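You operate a simulated robot arm through the tools that you are given. There is no shell and no other tool. Be economical: measure what you need, move in short steps, check, and stop when the job is done.

Carry out the task below with a simulated robot arm. There is one attempt and no reset: what you move stays moved.

TASK
Put the 45 gauge block from the core bench plate in the blue basket and the 35 gauge block on top of the orange cover.

It is judged by the outcome, as a careful person would: the job done as asked, and still so three seconds after it is handed in. It fails if anything else is knocked over, pushed out of place, dropped, spilled or broken.

THE ROBOT
A 7-joint arm with a two-finger parallel gripper, fixed in place. Base frame: the origin is at the foot of the arm, x ahead of it, y to its left, z up; the work surface is at about z = 0. Lengths are in mm, angles in degrees, forces in N, time in s.
With the tool pointing down near the work surface it reaches from about 240 to 620 mm from the base axis. Its first joint turns from -66.0 to 66.0 degrees. Payload 2.6 kg.
Tool frame: the origin (TCP) lies between the finger pads and is the grasp point; the fingertips stand 30 mm ahead of it; z points along the fingers, y is the line along which they close. The gripper opens to 94 mm. The fingers are 28 mm wide and 10 mm thick; the gripper's body (50 by 96 mm) begins 55 mm behind the TCP.
Orientation is told as [roll, pitch, yaw] about the base's x, y, z axes, in that order, counted from this pose: with the fingers straight down and closing along the base's y, the tool's x points along the base's -x, its y along +y and its z along -z.

THE INTERFACE
- The arm moves only by the tool nudge_tool. Its argument "commands" is a list of rows, each a list of 7 numbers: the shift along the tool's x, y, z in units of 400 mm (1.0 is 400 mm), then the turn, a rotation vector about the tool's x, y, z in units of 60 degrees (1.0 is 60 degrees), then the gripper command, from -1 (fully open) to 1 (shut), values between in proportion. In form: [[tx, ty, tz, ax, ay, az, fingers], ...]. A call has 1 to 8 rows; each row is the pose to reach, as a shift and turn from the pose commanded when the call began, along the tool's axes at that moment. A call with a number of a shift or a turn outside -1 to 1 is refused whole. A row lasts 0.2 s, in which the tool goes at most 50 mm and 8.6 degrees; a call with a longer step from one row to the next is refused whole, and so is a gripper value outside its range. A pose out of reach is approached as far as the arm can. The call stops where the force on the tool passes 40 N (or 10 N more than at its start, if that is more) or the arm is blocked; 0.2 s more then pass. The fingers move at their own pace (about 72 mm/s each) and stop on an object; they squeeze with about 30 N. The grip force told is the motor's: it shows also when the fingers shut on nothing. Time passes only in rows, and 0.2 s behind the last, so rows that repeat a pose let the fingers close. It gives the time, the measured TCP pose, the force on the tool (base axes), the opening and the grip force at its end, in the units of the frame above (readings bear some noise).
- Cameras (640 x 400 px; columns grow to the right, rows downward): "scene" is fixed at [36.9, 436.3, 554.9]; the picture's right is [-0.75, -0.66, 0.00], its down [-0.43, 0.49, -0.76] and it looks along [0.50, -0.57, -0.65] (base axes); focal length 234 px, centre (320, 200). "wrist" rides on the gripper at [-37, 0, -58] in the tool frame; the picture's right is [0.00, -1.00, 0.00], its down [0.97, 0.00, -0.24] and it looks along [0.24, 0.00, 0.97] (tool axes); focal length 218 px, centre (320, 200).
- capture(camera): a new picture of that camera. No time passes.
- probe_pixels(camera, pixels): there is no depth. For up to 12 entries [column, row, z] of the newest picture of that camera ("zoom" is the newest enlarged one), the place [x, y] in the base frame at which the ray of that pixel passes the height z, good to about 3 mm. No time passes.
- enlarge(camera, box): a new picture of the part [left, top, right, bottom] of that camera's present view, enlarged. No time passes.
- sign_off(): hands the job in; it is judged then, once.

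Work in short steps. Measure before you move; look again where a grasp or a placing could have gone wrong, and mend it. You have 60 turns and 22 pictures in all, the two below and enlarged ones among them. Open the gripper and draw the arm clear of the work before you hand the job in, unless the task says otherwise; then end with one line.

The tools are called by a JSON object that holds its "fn" and its "kwargs". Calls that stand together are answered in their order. nudge_tool: Moves the arm, as the interface text tells. Its arguments: {"type":"object","properties":{"commands":{"type":"array","items":{"type":"array","items":{"type":"number"}}}},"required":["commands"]} The other tools are called the same way: capture (camera) takes a picture; probe_pixels (camera, pixels) gives the place at which the rays of pixels pass given heights; enlarge (camera, box) takes an enlarged picture of a part of a camera's view; sign_off () hands the job in.

At the start:

```text
clock: 0.0
position: [389.6, 107.3, 381.5]
ee_rot: [0.0, 0.0, 0.0]
force: [-1.0, 0.1, 0.7]
grip_width: 94.0
gripper_force: 0.0
```

scene: 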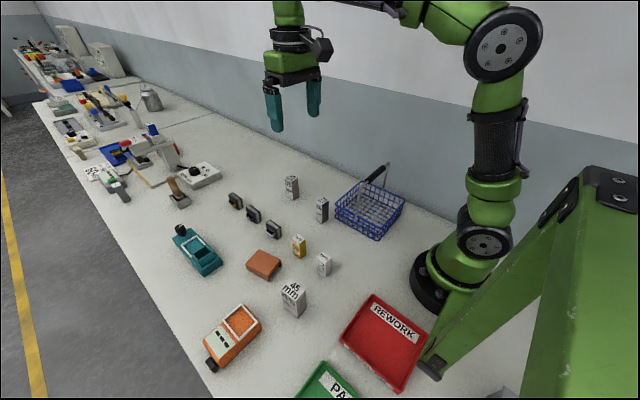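
wrist: 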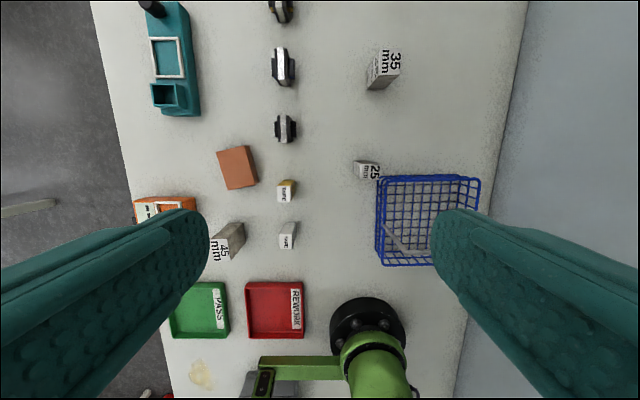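

I'll look closer at the work area to identify the blocks, the basket and the orange cover.

{"fn": "enlarge", "kwargs": {"camera": "scene", "box": [190, 160, 430, 310]}}

{"fn": "enlarge", "kwargs": {"camera": "wrist", "box": [120, 110, 320, 270]}}

{"fn": "enlarge", "kwargs": {"camera": "scene", "box": [160, 200, 360, 400]}}

```text
2.67 times, centred on (310, 235) of scene
```

zoom: 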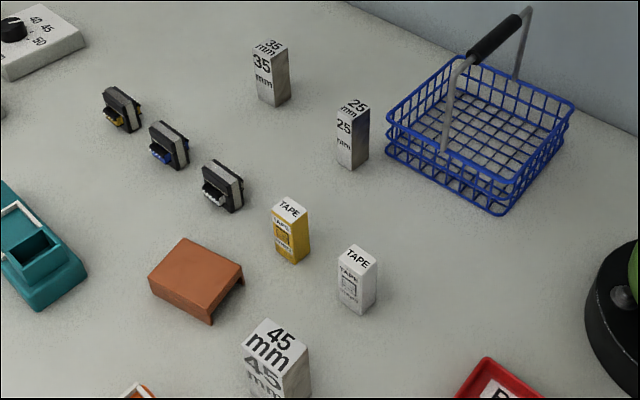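

```text
2.50 times, centred on (220, 190) of wrist
```

zoom: 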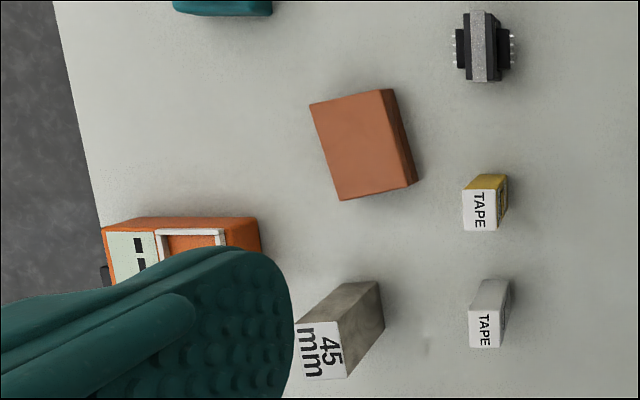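

```text
2.00 times, centred on (260, 300) of scene
```

zoom: 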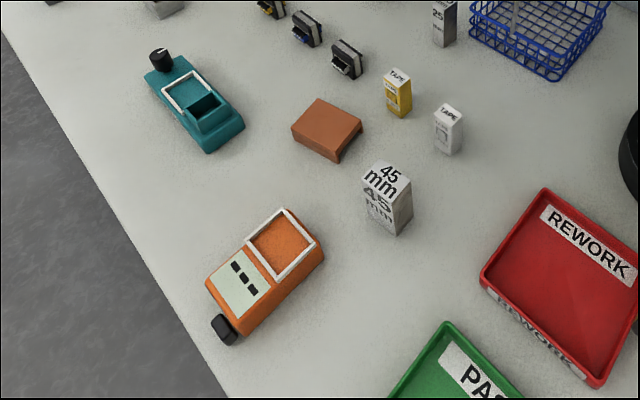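

The 45 block is near scene (292,300), the 35 at (291,187), the terracotta U-shaped cover at (264,265), and the basket at (370,210). I'll measure bases and tops of these.

{"fn": "probe_pixels", "kwargs": {"camera": "zoom", "pixels": [[398, 235, 0], [412, 218, 0], [362, 182, 50], [384, 162, 50], [412, 180, 50], [391, 202, 50], [362, 182, 60], [384, 162, 60], [412, 180, 60], [391, 202, 60], [391, 202, 70], [412, 180, 70]]}}

{"fn": "probe_pixels", "kwargs": {"camera": "wrist", "pixels": [[218, 148, 30], [246, 146, 30], [257, 184, 30], [229, 190, 30], [258, 186, 0], [376, 175, 0], [480, 178, 60], [375, 265, 60], [366, 90, 0], [387, 89, 0], [400, 52, 50], [400, 76, 50]]}}

```text
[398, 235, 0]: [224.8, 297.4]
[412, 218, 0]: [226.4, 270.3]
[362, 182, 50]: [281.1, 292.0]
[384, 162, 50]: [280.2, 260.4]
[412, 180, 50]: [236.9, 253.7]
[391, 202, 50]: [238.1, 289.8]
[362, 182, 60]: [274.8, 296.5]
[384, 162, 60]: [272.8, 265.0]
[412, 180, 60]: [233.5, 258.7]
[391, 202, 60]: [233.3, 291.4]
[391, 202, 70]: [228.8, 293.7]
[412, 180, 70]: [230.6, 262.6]
```

```text
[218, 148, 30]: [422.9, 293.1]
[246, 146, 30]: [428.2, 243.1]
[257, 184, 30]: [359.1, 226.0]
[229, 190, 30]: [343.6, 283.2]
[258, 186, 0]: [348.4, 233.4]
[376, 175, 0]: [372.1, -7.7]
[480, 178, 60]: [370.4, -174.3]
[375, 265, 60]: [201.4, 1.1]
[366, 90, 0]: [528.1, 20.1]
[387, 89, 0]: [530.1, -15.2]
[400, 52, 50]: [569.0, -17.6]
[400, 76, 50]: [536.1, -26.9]
```

The 45 block is about 70-75 mm tall, near (246, 281). I'll move above it at a safe height for a close look.

{"fn": "nudge_tool", "kwargs": {"commands": [[0.06, 0.072, 0.04, 0, 0, 0, -1], [0.12, 0.145, 0.08, 0, 0, 0, -1], [0.18, 0.217, 0.12, 0, 0, 0, -1], [0.24, 0.29, 0.16, 0, 0, 0, -1], [0.3, 0.362, 0.2, 0, 0, 0, -1], [0.359, 0.434, 0.24, 0, 0, 0, -1], [0.359, 0.434, 0.28, 0, 0, 0, -1]]}}

{"fn": "capture", "kwargs": {"camera": "wrist"}}

```text
clock: 1.6
position: [243.6, 278.4, 268.5]
ee_rot: [0.0, 0.0, 0.0]
force: [-0.4, 0.8, 0.5]
grip_width: 93.9
gripper_force: 0.1
```

```text
16 pictures are left
```

wrist: 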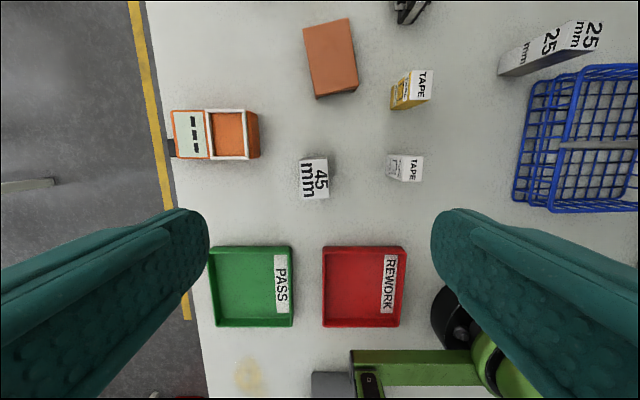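

The 45 block is at about (314,178); enlarging for its edges.

{"fn": "enlarge", "kwargs": {"camera": "wrist", "box": [264, 140, 364, 220]}}

```text
5.00 times, centred on (314, 180) of wrist
```

zoom: 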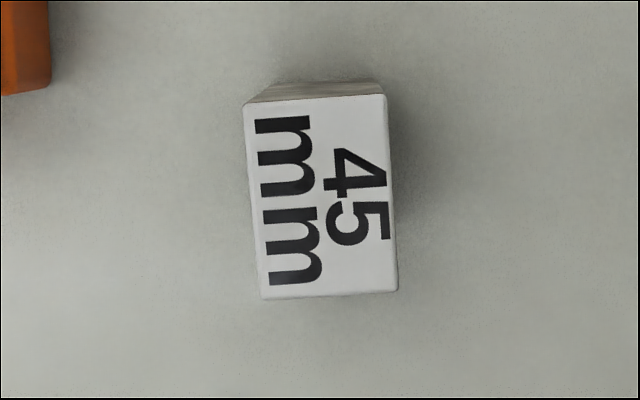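

{"fn": "probe_pixels", "kwargs": {"camera": "zoom", "pixels": [[244, 105, 70], [384, 95, 70], [397, 292, 70], [262, 298, 70], [244, 105, 60], [384, 95, 60], [397, 292, 60], [262, 298, 60], [278, 82, 0], [380, 80, 0]]}}

{"fn": "probe_pixels", "kwargs": {"camera": "wrist", "pixels": [[303, 28, 30], [347, 18, 30], [359, 86, 30], [315, 97, 30], [359, 88, 0], [315, 99, 0], [391, 104, 0], [388, 176, 0]]}}

```text
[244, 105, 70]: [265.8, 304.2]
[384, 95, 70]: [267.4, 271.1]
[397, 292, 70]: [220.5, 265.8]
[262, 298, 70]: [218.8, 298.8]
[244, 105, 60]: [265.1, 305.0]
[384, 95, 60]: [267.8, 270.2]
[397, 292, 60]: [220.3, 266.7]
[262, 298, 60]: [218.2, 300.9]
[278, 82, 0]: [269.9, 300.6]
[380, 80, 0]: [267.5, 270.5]
```

```text
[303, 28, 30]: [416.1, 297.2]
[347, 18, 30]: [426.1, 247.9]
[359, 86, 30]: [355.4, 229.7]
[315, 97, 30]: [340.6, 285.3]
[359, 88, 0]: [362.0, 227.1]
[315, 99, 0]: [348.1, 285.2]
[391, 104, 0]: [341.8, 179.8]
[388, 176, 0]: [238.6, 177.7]
```

The 45 block is 47 x 33 mm in plan, centre (243,285), yaw ≈ +6°. Before grasping, I'll go over the basket to look at its handle (grey bar at (600,145)) and the 35 block.

{"fn": "nudge_tool", "kwargs": {"commands": [[-0.034, -0.1, -0.04, 0, 0, 0, -1], [-0.068, -0.2, -0.08, 0, 0, 0, -1], [-0.1, -0.3, -0.12, 0, 0, 0, -1], [-0.135, -0.4, -0.16, 0, 0, 0, -1], [-0.17, -0.5, -0.2, 0, 0, 0, -1], [-0.2, -0.6, -0.22, 0, 0, 0, -1], [-0.235, -0.7, -0.22, 0, 0, 0, -1], [-0.27, -0.8, -0.22, 0, 0, 0, -1]]}}

{"fn": "capture", "kwargs": {"camera": "wrist"}}

```text
clock: 3.4
position: [353.5, -41.3, 358.0]
ee_rot: [0.0, 0.0, 0.1]
force: [-0.2, 0.2, -0.7]
grip_width: 93.8
gripper_force: 0.0
```

```text
14 pictures are left
```

wrist: 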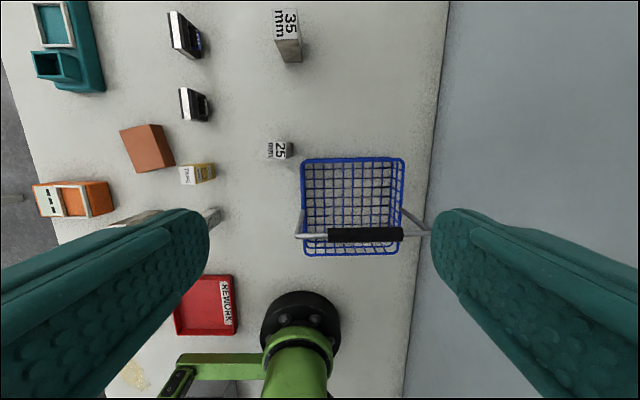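

The basket is fully visible: rim (303,158)-(404,255), handle grip at row 235. I'll measure rim, floor and handle.

{"fn": "probe_pixels", "kwargs": {"camera": "wrist", "pixels": [[302, 160, 60], [403, 158, 60], [402, 254, 60], [304, 254, 60], [310, 168, 5], [395, 168, 5], [300, 207, 60], [404, 207, 60], [298, 236, 130], [428, 230, 130], [298, 236, 160], [428, 230, 160]]}}

{"fn": "enlarge", "kwargs": {"camera": "scene", "box": [320, 150, 420, 250]}}

{"fn": "enlarge", "kwargs": {"camera": "wrist", "box": [250, 0, 330, 80]}}

```text
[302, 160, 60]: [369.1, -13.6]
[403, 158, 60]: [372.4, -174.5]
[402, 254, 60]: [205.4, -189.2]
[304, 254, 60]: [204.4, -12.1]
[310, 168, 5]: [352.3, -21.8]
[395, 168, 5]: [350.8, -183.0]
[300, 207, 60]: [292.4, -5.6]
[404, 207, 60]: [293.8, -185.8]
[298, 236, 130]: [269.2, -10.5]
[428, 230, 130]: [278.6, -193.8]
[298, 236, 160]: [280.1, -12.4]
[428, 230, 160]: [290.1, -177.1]
```

```text
4.00 times, centred on (370, 200) of scene
```

zoom: 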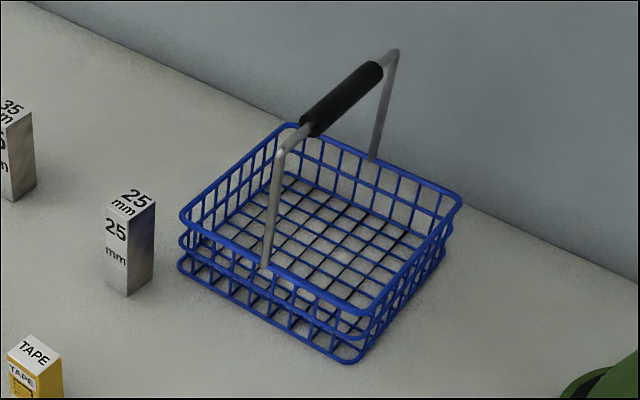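

```text
5.00 times, centred on (290, 40) of wrist
```

zoom: 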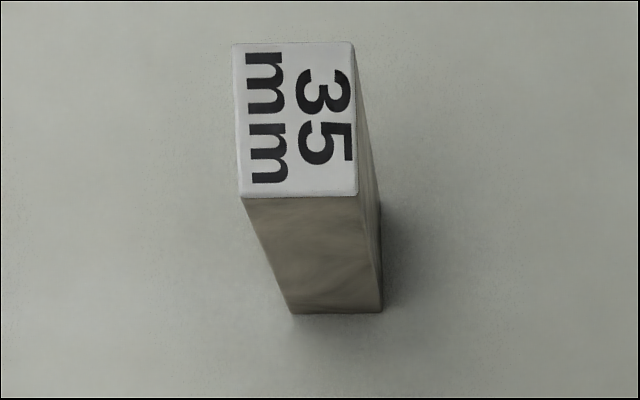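

Handle is an upright arch at x≈290 spanning y, top z≈165, so I'll use the far half of the basket (x 300–360). Now measuring the 35 block.

{"fn": "probe_pixels", "kwargs": {"camera": "zoom", "pixels": [[293, 313, 0], [383, 312, 0], [241, 197, 60], [358, 195, 60], [233, 43, 60], [355, 42, 60], [241, 197, 70], [358, 195, 70], [233, 43, 70], [355, 42, 70], [241, 197, 80], [358, 195, 80]]}}

```text
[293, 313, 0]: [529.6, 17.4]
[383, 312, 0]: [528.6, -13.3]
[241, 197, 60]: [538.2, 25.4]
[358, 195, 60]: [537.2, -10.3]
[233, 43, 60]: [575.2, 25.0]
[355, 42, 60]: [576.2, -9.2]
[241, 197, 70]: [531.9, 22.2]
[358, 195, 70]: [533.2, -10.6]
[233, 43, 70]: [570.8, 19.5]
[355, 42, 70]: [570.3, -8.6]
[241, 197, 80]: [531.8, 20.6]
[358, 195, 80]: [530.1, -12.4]
```

The 35 block: centre ≈(549,3), 37 (x) × 31 (y), ~75 tall. Moving over it at z≈190 and looking again.

{"fn": "nudge_tool", "kwargs": {"commands": [[-0.1, 0.02, 0, 0, 0, 0, -1], [-0.2, 0.045, 0, 0, 0, 0, -1], [-0.3, 0.07, 0.05, 0, 0, 0, -1], [-0.4, 0.09, 0.12, 0, 0, 0, -1], [-0.487, 0.11, 0.2, 0, 0, 0, -1], [-0.487, 0.11, 0.31, 0, 0, 0, -1], [-0.487, 0.11, 0.42, 0, 0, 0, -1], [-0.487, 0.11, 0.42, 0, 0, 0, -1]]}}

{"fn": "capture", "kwargs": {"camera": "wrist"}}

```text
clock: 5.2
position: [549.8, 5.2, 190.6]
ee_rot: [-0.1, 0.0, 0.0]
force: [0.5, 1.0, -0.4]
grip_width: 94.2
gripper_force: 0.1
```

```text
11 pictures are left
```

wrist: 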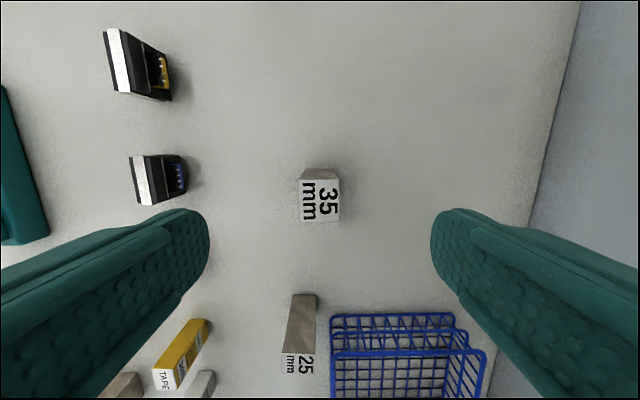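

{"fn": "probe_pixels", "kwargs": {"camera": "wrist", "pixels": [[300, 180, 75], [339, 180, 75], [339, 222, 75], [300, 222, 75], [305, 169, 0], [336, 169, 0]]}}

```text
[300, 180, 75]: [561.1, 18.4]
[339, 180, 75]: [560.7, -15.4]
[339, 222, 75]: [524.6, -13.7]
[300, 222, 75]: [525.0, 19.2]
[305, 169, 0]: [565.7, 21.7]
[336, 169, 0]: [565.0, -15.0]
```

Centre (545,3). Descending straight to z≈50 and gripping.

{"fn": "nudge_tool", "kwargs": {"commands": [[0.01, -0.005, 0.1, 0, 0, 0, -1], [0.01, -0.005, 0.2, 0, 0, 0, -1], [0.01, -0.005, 0.3, 0, 0, 0, -1], [0.01, -0.005, 0.35, 0, 0, 0, -1], [0.01, -0.005, 0.35, 0, 0, 0, 1], [0.01, -0.005, 0.35, 0, 0, 0, 1], [0.01, -0.005, 0.35, 0, 0, 0, 1], [0.01, -0.005, 0.35, 0, 0, 0, 1]]}}

```text
clock: 7.0
position: [545.7, 3.4, 50.4]
ee_rot: [-0.1, 0.0, 0.0]
force: [0.1, 0.7, -0.1]
grip_width: 36.2
gripper_force: 30.0
```

Gripped at 36 mm. Lifting straight up.

{"fn": "nudge_tool", "kwargs": {"commands": [[0, 0, -0.03, 0, 0, 0, 1], [0, 0, -0.1, 0, 0, 0, 1], [0, 0, -0.2, 0, 0, 0, 1], [0, 0, -0.3, 0, 0, 0, 1], [0, 0, -0.38, 0, 0, 0, 1]]}}

{"fn": "capture", "kwargs": {"camera": "wrist"}}

```text
clock: 8.2
position: [542.7, 0.0, 202.2]
ee_rot: [-0.1, 0.1, 0.0]
force: [0.8, 0.9, -2.8]
grip_width: 36.2
gripper_force: 29.5
```

```text
10 pictures are left
```

wrist: 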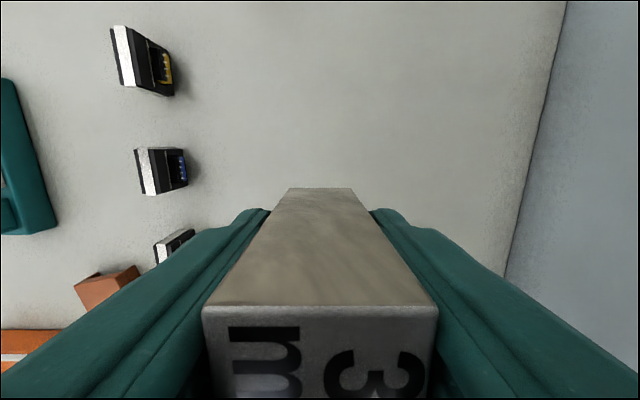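

Held upright with the bottom ~50 mm under the TCP. Moving over the cover centre (386,263), turning +14° to match the cover.

{"fn": "nudge_tool", "kwargs": {"commands": [[0.05, 0.09, 0, 0, 0, -0.04, 1], [0.1, 0.18, 0, 0, 0, -0.08, 1], [0.16, 0.28, 0, 0, 0, -0.12, 1], [0.22, 0.38, 0, 0, 0, -0.16, 1], [0.28, 0.48, 0, 0, 0, -0.2, 1], [0.34, 0.57, 0, 0, 0, -0.24, 1], [0.392, 0.657, 0, 0, 0, -0.24, 1], [0.392, 0.657, 0, 0, 0, -0.24, 1]]}}

{"fn": "capture", "kwargs": {"camera": "wrist"}}

{"fn": "enlarge", "kwargs": {"camera": "scene", "box": [214, 180, 374, 280]}}

```text
clock: 10.0
position: [387.7, 268.2, 202.1]
ee_rot: [0.0, 0.0, 14.4]
force: [0.1, -0.5, -2.2]
grip_width: 36.2
gripper_force: 30.7
```

```text
9 pictures are left
```

wrist: 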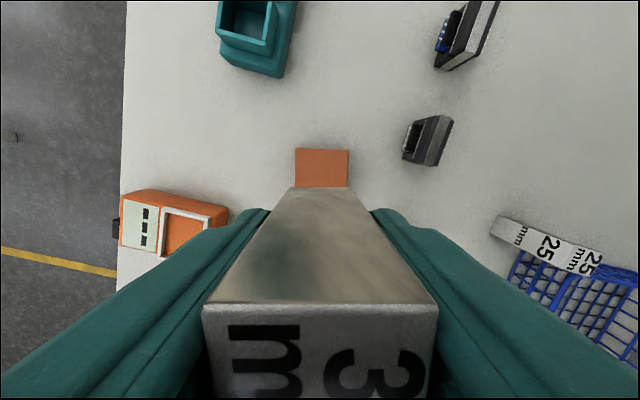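

```text
4.00 times, centred on (294, 230) of scene
```

zoom: 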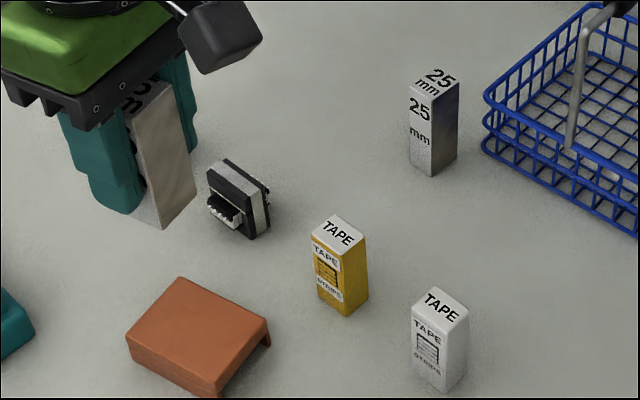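

The cover's far edge is at row 149, columns 295–348, well aligned. Probing its top corners.

{"fn": "probe_pixels", "kwargs": {"camera": "wrist", "pixels": [[295, 149, 30], [348, 150, 30], [295, 149, 25], [348, 150, 25]]}}

{"fn": "probe_pixels", "kwargs": {"camera": "zoom", "pixels": [[126, 335, 30], [180, 277, 30], [271, 320, 30], [217, 382, 30], [126, 335, 22], [180, 277, 22], [271, 320, 22], [217, 382, 22], [132, 361, 0], [271, 345, 0]]}}

```text
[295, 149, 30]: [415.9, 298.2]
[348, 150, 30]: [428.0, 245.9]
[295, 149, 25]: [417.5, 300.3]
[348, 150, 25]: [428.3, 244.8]
```

```text
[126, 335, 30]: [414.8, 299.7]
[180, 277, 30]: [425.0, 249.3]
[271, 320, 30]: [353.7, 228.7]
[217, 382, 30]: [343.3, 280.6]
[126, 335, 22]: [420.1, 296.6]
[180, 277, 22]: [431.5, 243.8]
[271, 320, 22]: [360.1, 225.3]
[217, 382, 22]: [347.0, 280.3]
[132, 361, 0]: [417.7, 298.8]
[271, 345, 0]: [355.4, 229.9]
```

Cover top ≈28 mm, centre (385,264). Correcting a few mm and descending to just above it.

{"fn": "nudge_tool", "kwargs": {"commands": [[0.009, -0.008, 0.08, 0, 0, 0, 1], [0.009, -0.008, 0.16, 0, 0, 0, 1], [0.009, -0.008, 0.23, 0, 0, 0, 1], [0.009, -0.008, 0.27, 0, 0, 0, 1], [0.009, -0.008, 0.285, 0, 0, 0, 1], [0.009, -0.008, 0.285, 0, 0, 0, 1]]}}

{"fn": "enlarge", "kwargs": {"camera": "scene", "box": [214, 210, 314, 290]}}

```text
clock: 11.4
position: [385.3, 262.5, 87.1]
ee_rot: [0.0, 0.0, 14.4]
force: [0.0, -0.7, -2.4]
grip_width: 36.2
gripper_force: 30.2
```

```text
5.00 times, centred on (264, 250) of scene
```

zoom: 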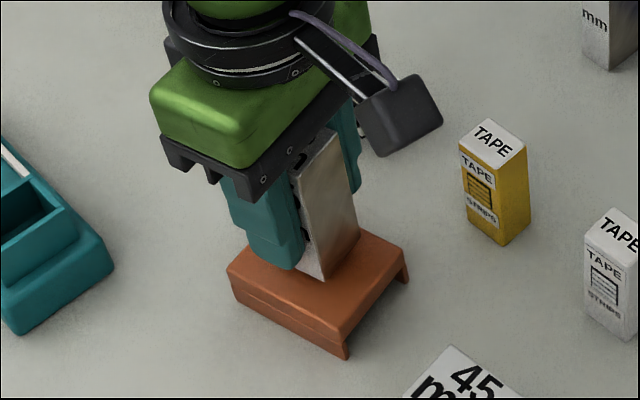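

The block hovers ~8 mm over the cover, centred. Lowering in small steps until contact.

{"fn": "nudge_tool", "kwargs": {"commands": [[0, 0, 0.007, 0, 0, 0, 1], [0, 0, 0.012, 0, 0, 0, 1], [0, 0, 0.016, 0, 0, 0, 1], [0, 0, 0.016, 0, 0, 0, 1]]}}

```text
clock: 12.4
position: [384.1, 261.0, 81.3]
ee_rot: [0.0, 0.1, 14.5]
force: [0.8, 0.6, -1.8]
grip_width: 36.1
gripper_force: 30.0
```

{"fn": "nudge_tool", "kwargs": {"commands": [[0, 0, 0.004, 0, 0, 0, 1], [0, 0, 0.004, 0, 0, 0, 1]]}}

```text
clock: 13.0
position: [384.6, 261.6, 80.1]
ee_rot: [0.1, 0.1, 14.4]
force: [-0.1, -0.6, 1.2]
grip_width: 36.3
gripper_force: 29.6
```

Force z turned from -2.2 to +1.2 N: contact. A tiny bit more to confirm, then open.

{"fn": "nudge_tool", "kwargs": {"commands": [[0, 0, 0.0015, 0, 0, 0, 1], [0, 0, 0.0015, 0, 0, 0, 1]]}}

```text
clock: 13.6
position: [384.7, 261.4, 80.4]
ee_rot: [-0.1, 0.0, 14.4]
force: [-3.4, -1.8, 7.5]
grip_width: 36.0
gripper_force: 30.0
```

Firm contact. Opening partly, then fully, and rising straight up.

{"fn": "nudge_tool", "kwargs": {"commands": [[0, 0, 0, 0, 0, 0, 0], [0, 0, 0, 0, 0, 0, -0.5], [0, 0, 0, 0, 0, 0, -0.5], [0, 0, -0.06, 0, 0, 0, -0.5], [0, 0, -0.16, 0, 0, 0, -0.5], [0, 0, -0.28, 0, 0, 0, -0.5], [0, 0, -0.38, 0, 0, 0, -1]]}}

{"fn": "capture", "kwargs": {"camera": "scene"}}

```text
clock: 15.2
position: [383.9, 263.6, 232.0]
ee_rot: [0.0, 0.0, 14.4]
force: [-0.2, -1.0, -0.5]
grip_width: 94.2
gripper_force: 0.2
```

```text
6 pictures are left
```

scene: 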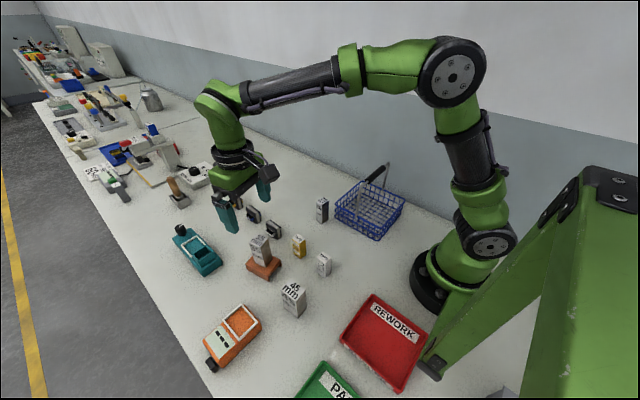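

The 35 block stands on the cover. Checking basket wall/floor extents before the 45 block goes in.

{"fn": "probe_pixels", "kwargs": {"camera": "scene", "pixels": [[335.7, 203.7, 60], [335, 217, 3], [380, 238.7, 60], [377.5, 290, 3], [377.5, 240.5, 3], [364, 181, 60], [360.7, 187, 171], [388.7, 163, 171], [341.5, 213, 3]]}}

{"fn": "nudge_tool", "kwargs": {"commands": [[0.05, -0.02, 0, 0, 0, -0.14, -1], [0.1, -0.04, 0, 0, 0, -0.28, -1], [0.15, -0.04, 0, 0, 0, -0.42, -1], [0.2, -0.04, 0, 0, 0, -0.56, -1], [0.25, -0.04, 0, 0, 0, -0.7, -1], [0.3, -0.04, 0, 0, 0, -0.84, -1], [0.34, -0.04, 0, 0, 0, -0.98, -1]]}}

```text
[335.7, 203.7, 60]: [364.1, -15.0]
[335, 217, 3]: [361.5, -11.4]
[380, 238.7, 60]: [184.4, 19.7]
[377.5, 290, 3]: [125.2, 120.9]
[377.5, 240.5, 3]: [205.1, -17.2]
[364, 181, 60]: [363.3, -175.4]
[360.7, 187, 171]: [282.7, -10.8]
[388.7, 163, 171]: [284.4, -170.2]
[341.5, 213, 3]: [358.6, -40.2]
```

```text
clock: 16.8
position: [254.7, 212.6, 229.9]
ee_rot: [0.1, 0.0, 73.4]
force: [0.4, -0.3, -0.4]
grip_width: 93.8
gripper_force: 0.1
```

Basket inner far wall ≈362, handle plane ≈285. Now finishing the turn to yaw 96° and positioning above the 45 block.

{"fn": "nudge_tool", "kwargs": {"commands": [[-0.05, 0.025, 0, 0, 0, -0.13, -1], [-0.11, 0.05, 0, 0, 0, -0.26, -1], [-0.165, 0.08, 0, 0, 0, -0.377, -1], [-0.165, 0.08, 0.08, 0, 0, -0.377, -1], [-0.165, 0.08, 0.12, 0, 0, -0.377, -1], [-0.165, 0.08, 0.12, 0, 0, -0.377, -1]]}}

{"fn": "capture", "kwargs": {"camera": "wrist"}}

```text
clock: 18.2
position: [244.2, 285.6, 183.0]
ee_rot: [0.1, 0.1, 95.8]
force: [-0.4, 0.4, 1.0]
grip_width: 93.9
gripper_force: 0.0
```

```text
5 pictures are left
```

wrist: 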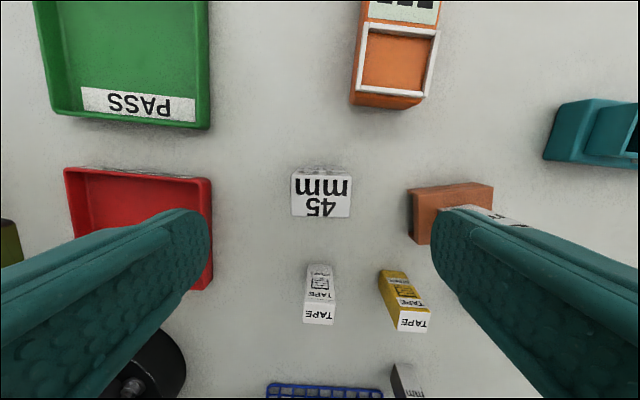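

{"fn": "probe_pixels", "kwargs": {"camera": "wrist", "pixels": [[291, 172, 72], [352, 173, 72], [350, 217, 72], [292, 215, 72]]}}

```text
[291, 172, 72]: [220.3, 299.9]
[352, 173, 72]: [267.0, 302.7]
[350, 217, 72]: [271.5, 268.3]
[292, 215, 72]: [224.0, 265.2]
```

Centred at (246,284). Descending to z≈60 and gripping across its 47 mm side.

{"fn": "nudge_tool", "kwargs": {"commands": [[0.004, -0.003, 0.1, 0, 0, 0, -1], [0.004, -0.003, 0.2, 0, 0, 0, -1], [0.004, -0.003, 0.28, 0, 0, 0, -1], [0.004, -0.003, 0.308, 0, 0, 0, -1], [0.004, -0.003, 0.308, 0, 0, 0, 1], [0.004, -0.003, 0.308, 0, 0, 0, 1], [0.004, -0.003, 0.308, 0, 0, 0, 1], [0.004, -0.003, 0.308, 0, 0, 0, 1]]}}

```text
clock: 20.0
position: [246.1, 283.3, 61.0]
ee_rot: [0.0, -0.1, 95.7]
force: [-0.2, -0.2, -0.4]
grip_width: 49.4
gripper_force: 30.2
```

Gripped (49 mm). Lifting to z≈260.

{"fn": "nudge_tool", "kwargs": {"commands": [[0, 0, -0.03, 0, 0, 0, 1], [0, 0, -0.12, 0, 0, 0, 1], [0, 0, -0.23, 0, 0, 0, 1], [0, 0, -0.34, 0, 0, 0, 1], [0, 0, -0.44, 0, 0, 0, 1], [0, 0, -0.5, 0, 0, 0, 1]]}}

```text
clock: 21.4
position: [246.6, 282.2, 260.9]
ee_rot: [0.0, 0.1, 95.8]
force: [-0.7, 0.7, -2.5]
grip_width: 49.5
gripper_force: 30.7
```

Swinging toward the basket while turning back, first half.

{"fn": "nudge_tool", "kwargs": {"commands": [[0.062, -0.023, 0, 0, 0, 0.117, 1], [0.124, -0.046, 0, 0, 0, 0.233, 1], [0.186, -0.069, 0, 0, 0, 0.35, 1], [0.248, -0.092, 0, 0, 0, 0.467, 1], [0.31, -0.115, 0, 0, 0, 0.583, 1], [0.372, -0.137, 0, 0, 0, 0.7, 1], [0.434, -0.16, 0, 0, 0, 0.817, 1], [0.496, -0.183, 0, 0, 0, 0.933, 1]]}}

```text
clock: 23.2
position: [339.8, 92.3, 261.4]
ee_rot: [0.0, 0.0, 39.7]
force: [0.2, -1.0, -2.6]
grip_width: 49.2
gripper_force: 30.4
```

{"fn": "nudge_tool", "kwargs": {"commands": [[0.05, -0.061, 0, 0, 0, 0.11, 1], [0.1, -0.122, 0, 0, 0, 0.22, 1], [0.15, -0.183, 0, 0, 0, 0.33, 1], [0.2, -0.244, 0, 0, 0, 0.44, 1], [0.25, -0.305, 0, 0, 0, 0.55, 1], [0.302, -0.366, 0, 0, 0, 0.662, 1], [0.302, -0.366, 0, 0, 0, 0.662, 1]]}}

{"fn": "capture", "kwargs": {"camera": "wrist"}}

{"fn": "enlarge", "kwargs": {"camera": "scene", "box": [290, 100, 450, 240]}}

```text
clock: 24.8
position: [340.2, -98.8, 259.8]
ee_rot: [0.0, 0.0, 0.0]
force: [-0.3, 0.1, -3.3]
grip_width: 49.0
gripper_force: 29.5
```

```text
4 pictures are left
```

wrist: 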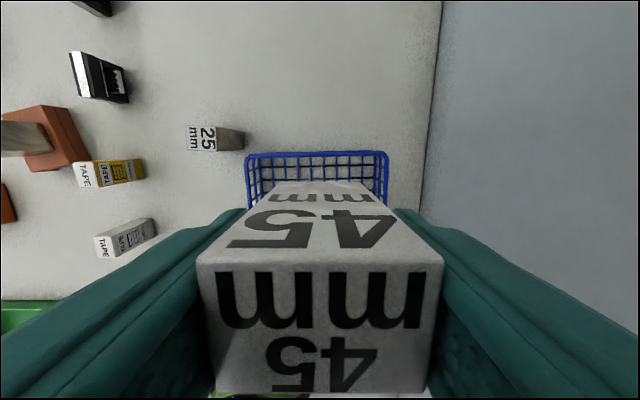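

```text
2.86 times, centred on (370, 170) of scene
```

zoom: 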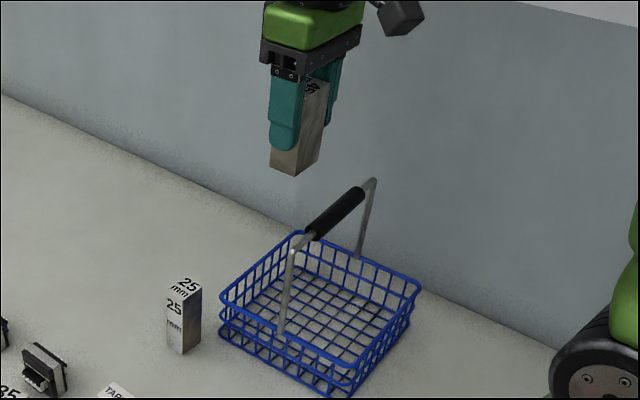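

The block is over the far half. Probing far rim (row 153) and the block's lower front edge (row ~182) to verify clearance.

{"fn": "probe_pixels", "kwargs": {"camera": "wrist", "pixels": [[246, 154, 60], [388, 152, 60], [320, 156, 60], [274, 182, 199], [360, 182, 199], [320, 181, 199]]}}

```text
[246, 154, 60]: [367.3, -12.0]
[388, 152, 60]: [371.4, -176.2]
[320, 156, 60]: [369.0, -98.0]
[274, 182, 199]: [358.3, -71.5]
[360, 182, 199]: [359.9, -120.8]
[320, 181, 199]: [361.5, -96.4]
```

Block front face ≈359, inner rim ≈365. Shifting 2 mm back and descending partway to z≈100.

{"fn": "nudge_tool", "kwargs": {"commands": [[0.005, 0, 0.1, 0, 0, 0, 1], [0.005, 0, 0.2, 0, 0, 0, 1], [0.005, 0, 0.28, 0, 0, 0, 1], [0.005, 0, 0.34, 0, 0, 0, 1], [0.005, 0, 0.38, 0, 0, 0, 1], [0.005, 0, 0.4, 0, 0, 0, 1], [0.005, 0, 0.4, 0, 0, 0, 1]]}}

{"fn": "enlarge", "kwargs": {"camera": "scene", "box": [310, 130, 430, 250]}}

```text
clock: 26.4
position: [339.2, -97.3, 101.4]
ee_rot: [0.0, 0.0, 0.1]
force: [0.1, -0.1, -4.2]
grip_width: 49.5
gripper_force: 30.1
```

```text
3.33 times, centred on (370, 190) of scene
```

zoom: 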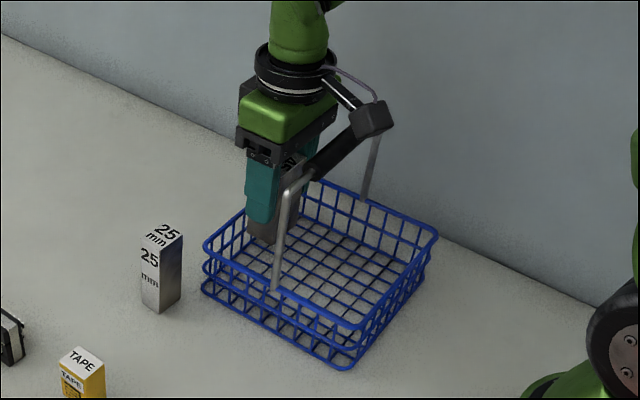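

A black box on the wrist (zoom (368,118)) looks close to the handle; I need its place before descending further.

{"fn": "probe_pixels", "kwargs": {"camera": "zoom", "pixels": [[368, 118, 180], [368, 118, 200], [368, 118, 220], [368, 118, 240], [360, 138, 180], [360, 138, 200], [360, 138, 220], [285, 110, 180], [295, 75, 220], [380, 100, 171]]}}

```text
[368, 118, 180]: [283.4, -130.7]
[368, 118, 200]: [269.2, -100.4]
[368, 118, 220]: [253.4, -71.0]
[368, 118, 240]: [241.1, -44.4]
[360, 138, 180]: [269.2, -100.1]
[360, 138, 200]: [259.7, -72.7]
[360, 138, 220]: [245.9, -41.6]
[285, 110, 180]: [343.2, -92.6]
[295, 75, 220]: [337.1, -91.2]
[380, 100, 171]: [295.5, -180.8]
```

The box hangs ~70 mm to the -x side with its underside ~79 mm above the TCP, so it would hit the handle (z≈171, x≈285) on further descent. I'll rise again and turn 180° so the box sits outward, away from the handle.

{"fn": "nudge_tool", "kwargs": {"commands": [[0, 0, -0.1, 0, 0, 0, 1], [0, 0, -0.2, 0, 0, 0, 1], [0, 0, -0.3, 0, 0, 0, 1], [0, 0, -0.4, 0, 0, 0, 1], [0, 0, -0.42, 0, 0, 0, 1]]}}

{"fn": "nudge_tool", "kwargs": {"commands": [[0, 0, 0, 0, 0, 0.125, 1], [0, 0, 0, 0, 0, 0.25, 1], [0, 0, 0, 0, 0, 0.375, 1], [0, 0, 0, 0, 0, 0.5, 1], [0, 0, 0, 0, 0, 0.625, 1], [0, 0, 0, 0, 0, 0.75, 1], [0, 0, 0, 0, 0, 0.875, 1], [0, 0, 0, 0, 0, 1.0, 1]]}}

{"fn": "nudge_tool", "kwargs": {"commands": [[0, 0, 0, 0, 0, 0.125, 1], [0, 0, 0, 0, 0, 0.25, 1], [0, 0, 0, 0, 0, 0.375, 1], [0, 0, 0, 0, 0, 0.5, 1], [0, 0, 0, 0, 0, 0.625, 1], [0, 0, 0, 0, 0, 0.75, 1], [0, 0, 0, 0, 0, 0.875, 1], [0, 0, 0, 0, 0, 1.0, 1]]}}

```text
clock: 27.6
position: [338.5, -96.2, 270.1]
ee_rot: [0.0, 0.0, 0.1]
force: [-0.5, -0.1, -3.8]
grip_width: 49.4
gripper_force: 30.2
```

```text
clock: 29.4
position: [338.5, -96.6, 268.1]
ee_rot: [0.0, 0.0, -60.0]
force: [0.0, 0.3, -2.5]
grip_width: 49.5
gripper_force: 30.0
```

```text
clock: 31.2
position: [339.0, -96.1, 268.4]
ee_rot: [0.0, -0.1, -120.0]
force: [0.1, -0.5, -3.0]
grip_width: 49.3
gripper_force: 29.6
```

Turning well so far (-120°); the last 60°.

{"fn": "nudge_tool", "kwargs": {"commands": [[0, 0, 0, 0, 0, 0.125, 1], [0, 0, 0, 0, 0, 0.25, 1], [0, 0, 0, 0, 0, 0.375, 1], [0, 0, 0, 0, 0, 0.5, 1], [0, 0, 0, 0, 0, 0.625, 1], [0, 0, 0, 0, 0, 0.75, 1], [0, 0, 0, 0, 0, 0.875, 1], [0, 0, 0, 0, 0, 1.0, 1]]}}

```text
clock: 33.0
position: [338.5, -97.8, 269.1]
ee_rot: [-0.1, -0.1, 180.0]
force: [-0.4, 0.7, -4.3]
grip_width: 49.2
gripper_force: 30.0
```

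At 180°. Descending to z≈100 again and checking clearance.

{"fn": "nudge_tool", "kwargs": {"commands": [[0, 0, 0.1, 0, 0, 0, 1], [0, 0, 0.2, 0, 0, 0, 1], [0, 0, 0.3, 0, 0, 0, 1], [0, 0, 0.37, 0, 0, 0, 1], [0, 0, 0.41, 0, 0, 0, 1], [0, 0, 0.42, 0, 0, 0, 1], [0, 0, 0.42, 0, 0, 0, 1]]}}

{"fn": "enlarge", "kwargs": {"camera": "scene", "box": [310, 130, 430, 250]}}

```text
clock: 34.6
position: [338.9, -96.3, 99.8]
ee_rot: [0.0, 0.0, -179.8]
force: [-0.8, 0.2, -3.2]
grip_width: 49.1
gripper_force: 29.4
```

```text
3.33 times, centred on (370, 190) of scene
```

zoom: 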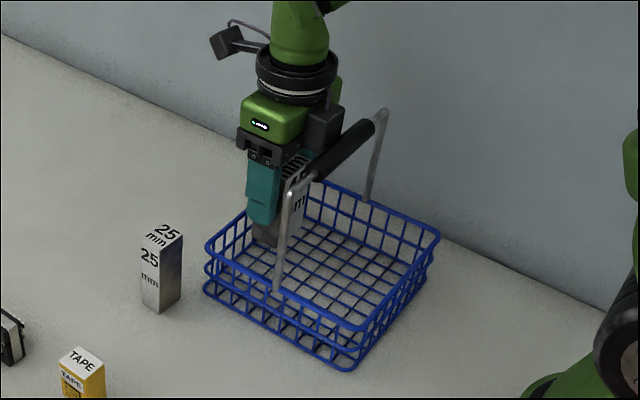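

The box is now clear, but the black camera housing at zoom (323,125) is near the grip bar; measuring the gap.

{"fn": "probe_pixels", "kwargs": {"camera": "zoom", "pixels": [[342, 137, 150], [342, 137, 160], [342, 137, 170], [342, 110, 180], [342, 110, 190], [315, 150, 150], [315, 150, 160], [307, 143, 160], [318, 178, 171], [375, 130, 171], [313, 162, 171], [372, 118, 171]]}}

```text
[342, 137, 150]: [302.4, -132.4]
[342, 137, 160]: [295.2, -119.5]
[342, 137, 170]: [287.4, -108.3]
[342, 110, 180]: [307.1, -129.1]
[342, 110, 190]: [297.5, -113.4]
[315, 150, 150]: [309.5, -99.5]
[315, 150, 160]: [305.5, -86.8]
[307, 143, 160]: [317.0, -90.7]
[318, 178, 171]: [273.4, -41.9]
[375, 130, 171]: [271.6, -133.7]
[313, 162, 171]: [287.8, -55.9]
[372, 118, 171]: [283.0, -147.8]
```

Bar occupies x≈273–289, housing edge ≈296; gap ~7 mm. I'll shift 2 mm outward and lower in small steps, watching the force.

{"fn": "nudge_tool", "kwargs": {"commands": [[0.005, 0, 0.0, 0, 0, 0, 1], [0.005, 0, 0.015, 0, 0, 0, 1], [0.005, 0, 0.03, 0, 0, 0, 1], [0.005, 0, 0.045, 0, 0, 0, 1], [0.005, 0, 0.055, 0, 0, 0, 1], [0.005, 0, 0.055, 0, 0, 0, 1]]}}

```text
clock: 36.0
position: [341.9, -97.5, 78.5]
ee_rot: [0.1, -0.1, -179.9]
force: [0.9, -0.2, -2.8]
grip_width: 49.3
gripper_force: 29.6
```

{"fn": "nudge_tool", "kwargs": {"commands": [[0, 0, 0.01, 0, 0, 0, 1], [0, 0, 0.02, 0, 0, 0, 1], [0, 0, 0.025, 0, 0, 0, 1], [0, 0, 0.025, 0, 0, 0, 1]]}}

```text
clock: 37.0
position: [340.0, -97.4, 69.0]
ee_rot: [-0.1, 0.0, -179.9]
force: [0.4, -0.5, -3.4]
grip_width: 49.2
gripper_force: 30.5
```

{"fn": "nudge_tool", "kwargs": {"commands": [[0, 0, 0.004, 0, 0, 0, 1], [0, 0, 0.007, 0, 0, 0, 1], [0, 0, 0.007, 0, 0, 0, 1]]}}

```text
clock: 37.8
position: [341.3, -96.8, 66.2]
ee_rot: [0.0, 0.2, -179.9]
force: [-2.6, 2.3, 8.0]
grip_width: 49.2
gripper_force: 30.2
```

Floor contact (+8 N) at z≈66, as expected. Opening and rising straight up.

{"fn": "nudge_tool", "kwargs": {"commands": [[0, 0, 0, 0, 0, 0, -0.3], [0, 0, 0, 0, 0, 0, -0.5], [0, 0, 0, 0, 0, 0, -0.5], [0, 0, -0.04, 0, 0, 0, -0.5], [0, 0, -0.12, 0, 0, 0, -0.5], [0, 0, -0.22, 0, 0, 0, -0.5], [0, 0, -0.34, 0, 0, 0, -0.5], [0, 0, -0.46, 0, 0, 0, -0.5]]}}

```text
clock: 39.6
position: [339.6, -96.2, 247.6]
ee_rot: [0.1, 0.1, -179.8]
force: [-0.1, 0.5, -0.3]
grip_width: 70.6
gripper_force: 0.1
```

Released cleanly. Rising a bit more, drawing clear, and taking a check picture.

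{"fn": "nudge_tool", "kwargs": {"commands": [[0.05, 0, -0.1, 0, 0, 0, -1], [0.12, 0, -0.2, 0, 0, 0, -1], [0.2, 0, -0.25, 0, 0, 0, -1], [0.2, 0, -0.25, 0, 0, 0, -1]]}}

{"fn": "enlarge", "kwargs": {"camera": "scene", "box": [200, 160, 420, 300]}}

```text
clock: 40.6
position: [422.5, -98.7, 348.9]
ee_rot: [0.1, 0.1, -179.9]
force: [-0.4, 1.0, -0.6]
grip_width: 93.9
gripper_force: 0.0
```

```text
2.86 times, centred on (310, 230) of scene
```

zoom: 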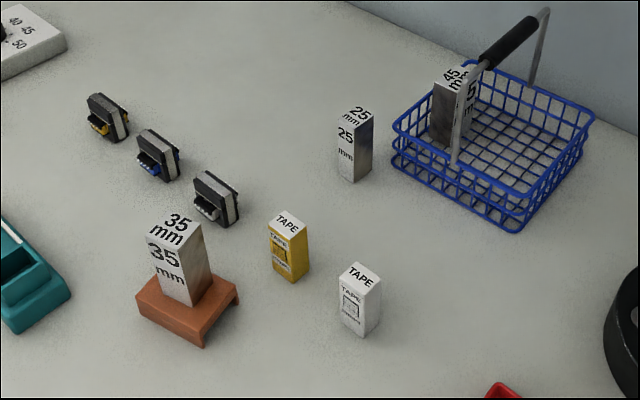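

Both blocks stand where asked, nothing else has moved, and the arm is clear with the gripper open, so I'm handing the job in.

{"fn": "sign_off", "kwargs": {}}

```text
The job is handed in.
```

The 45 gauge block is standing in the blue basket and the 35 gauge block is standing on the orange cover; the last picture shows nothing else disturbed around them.
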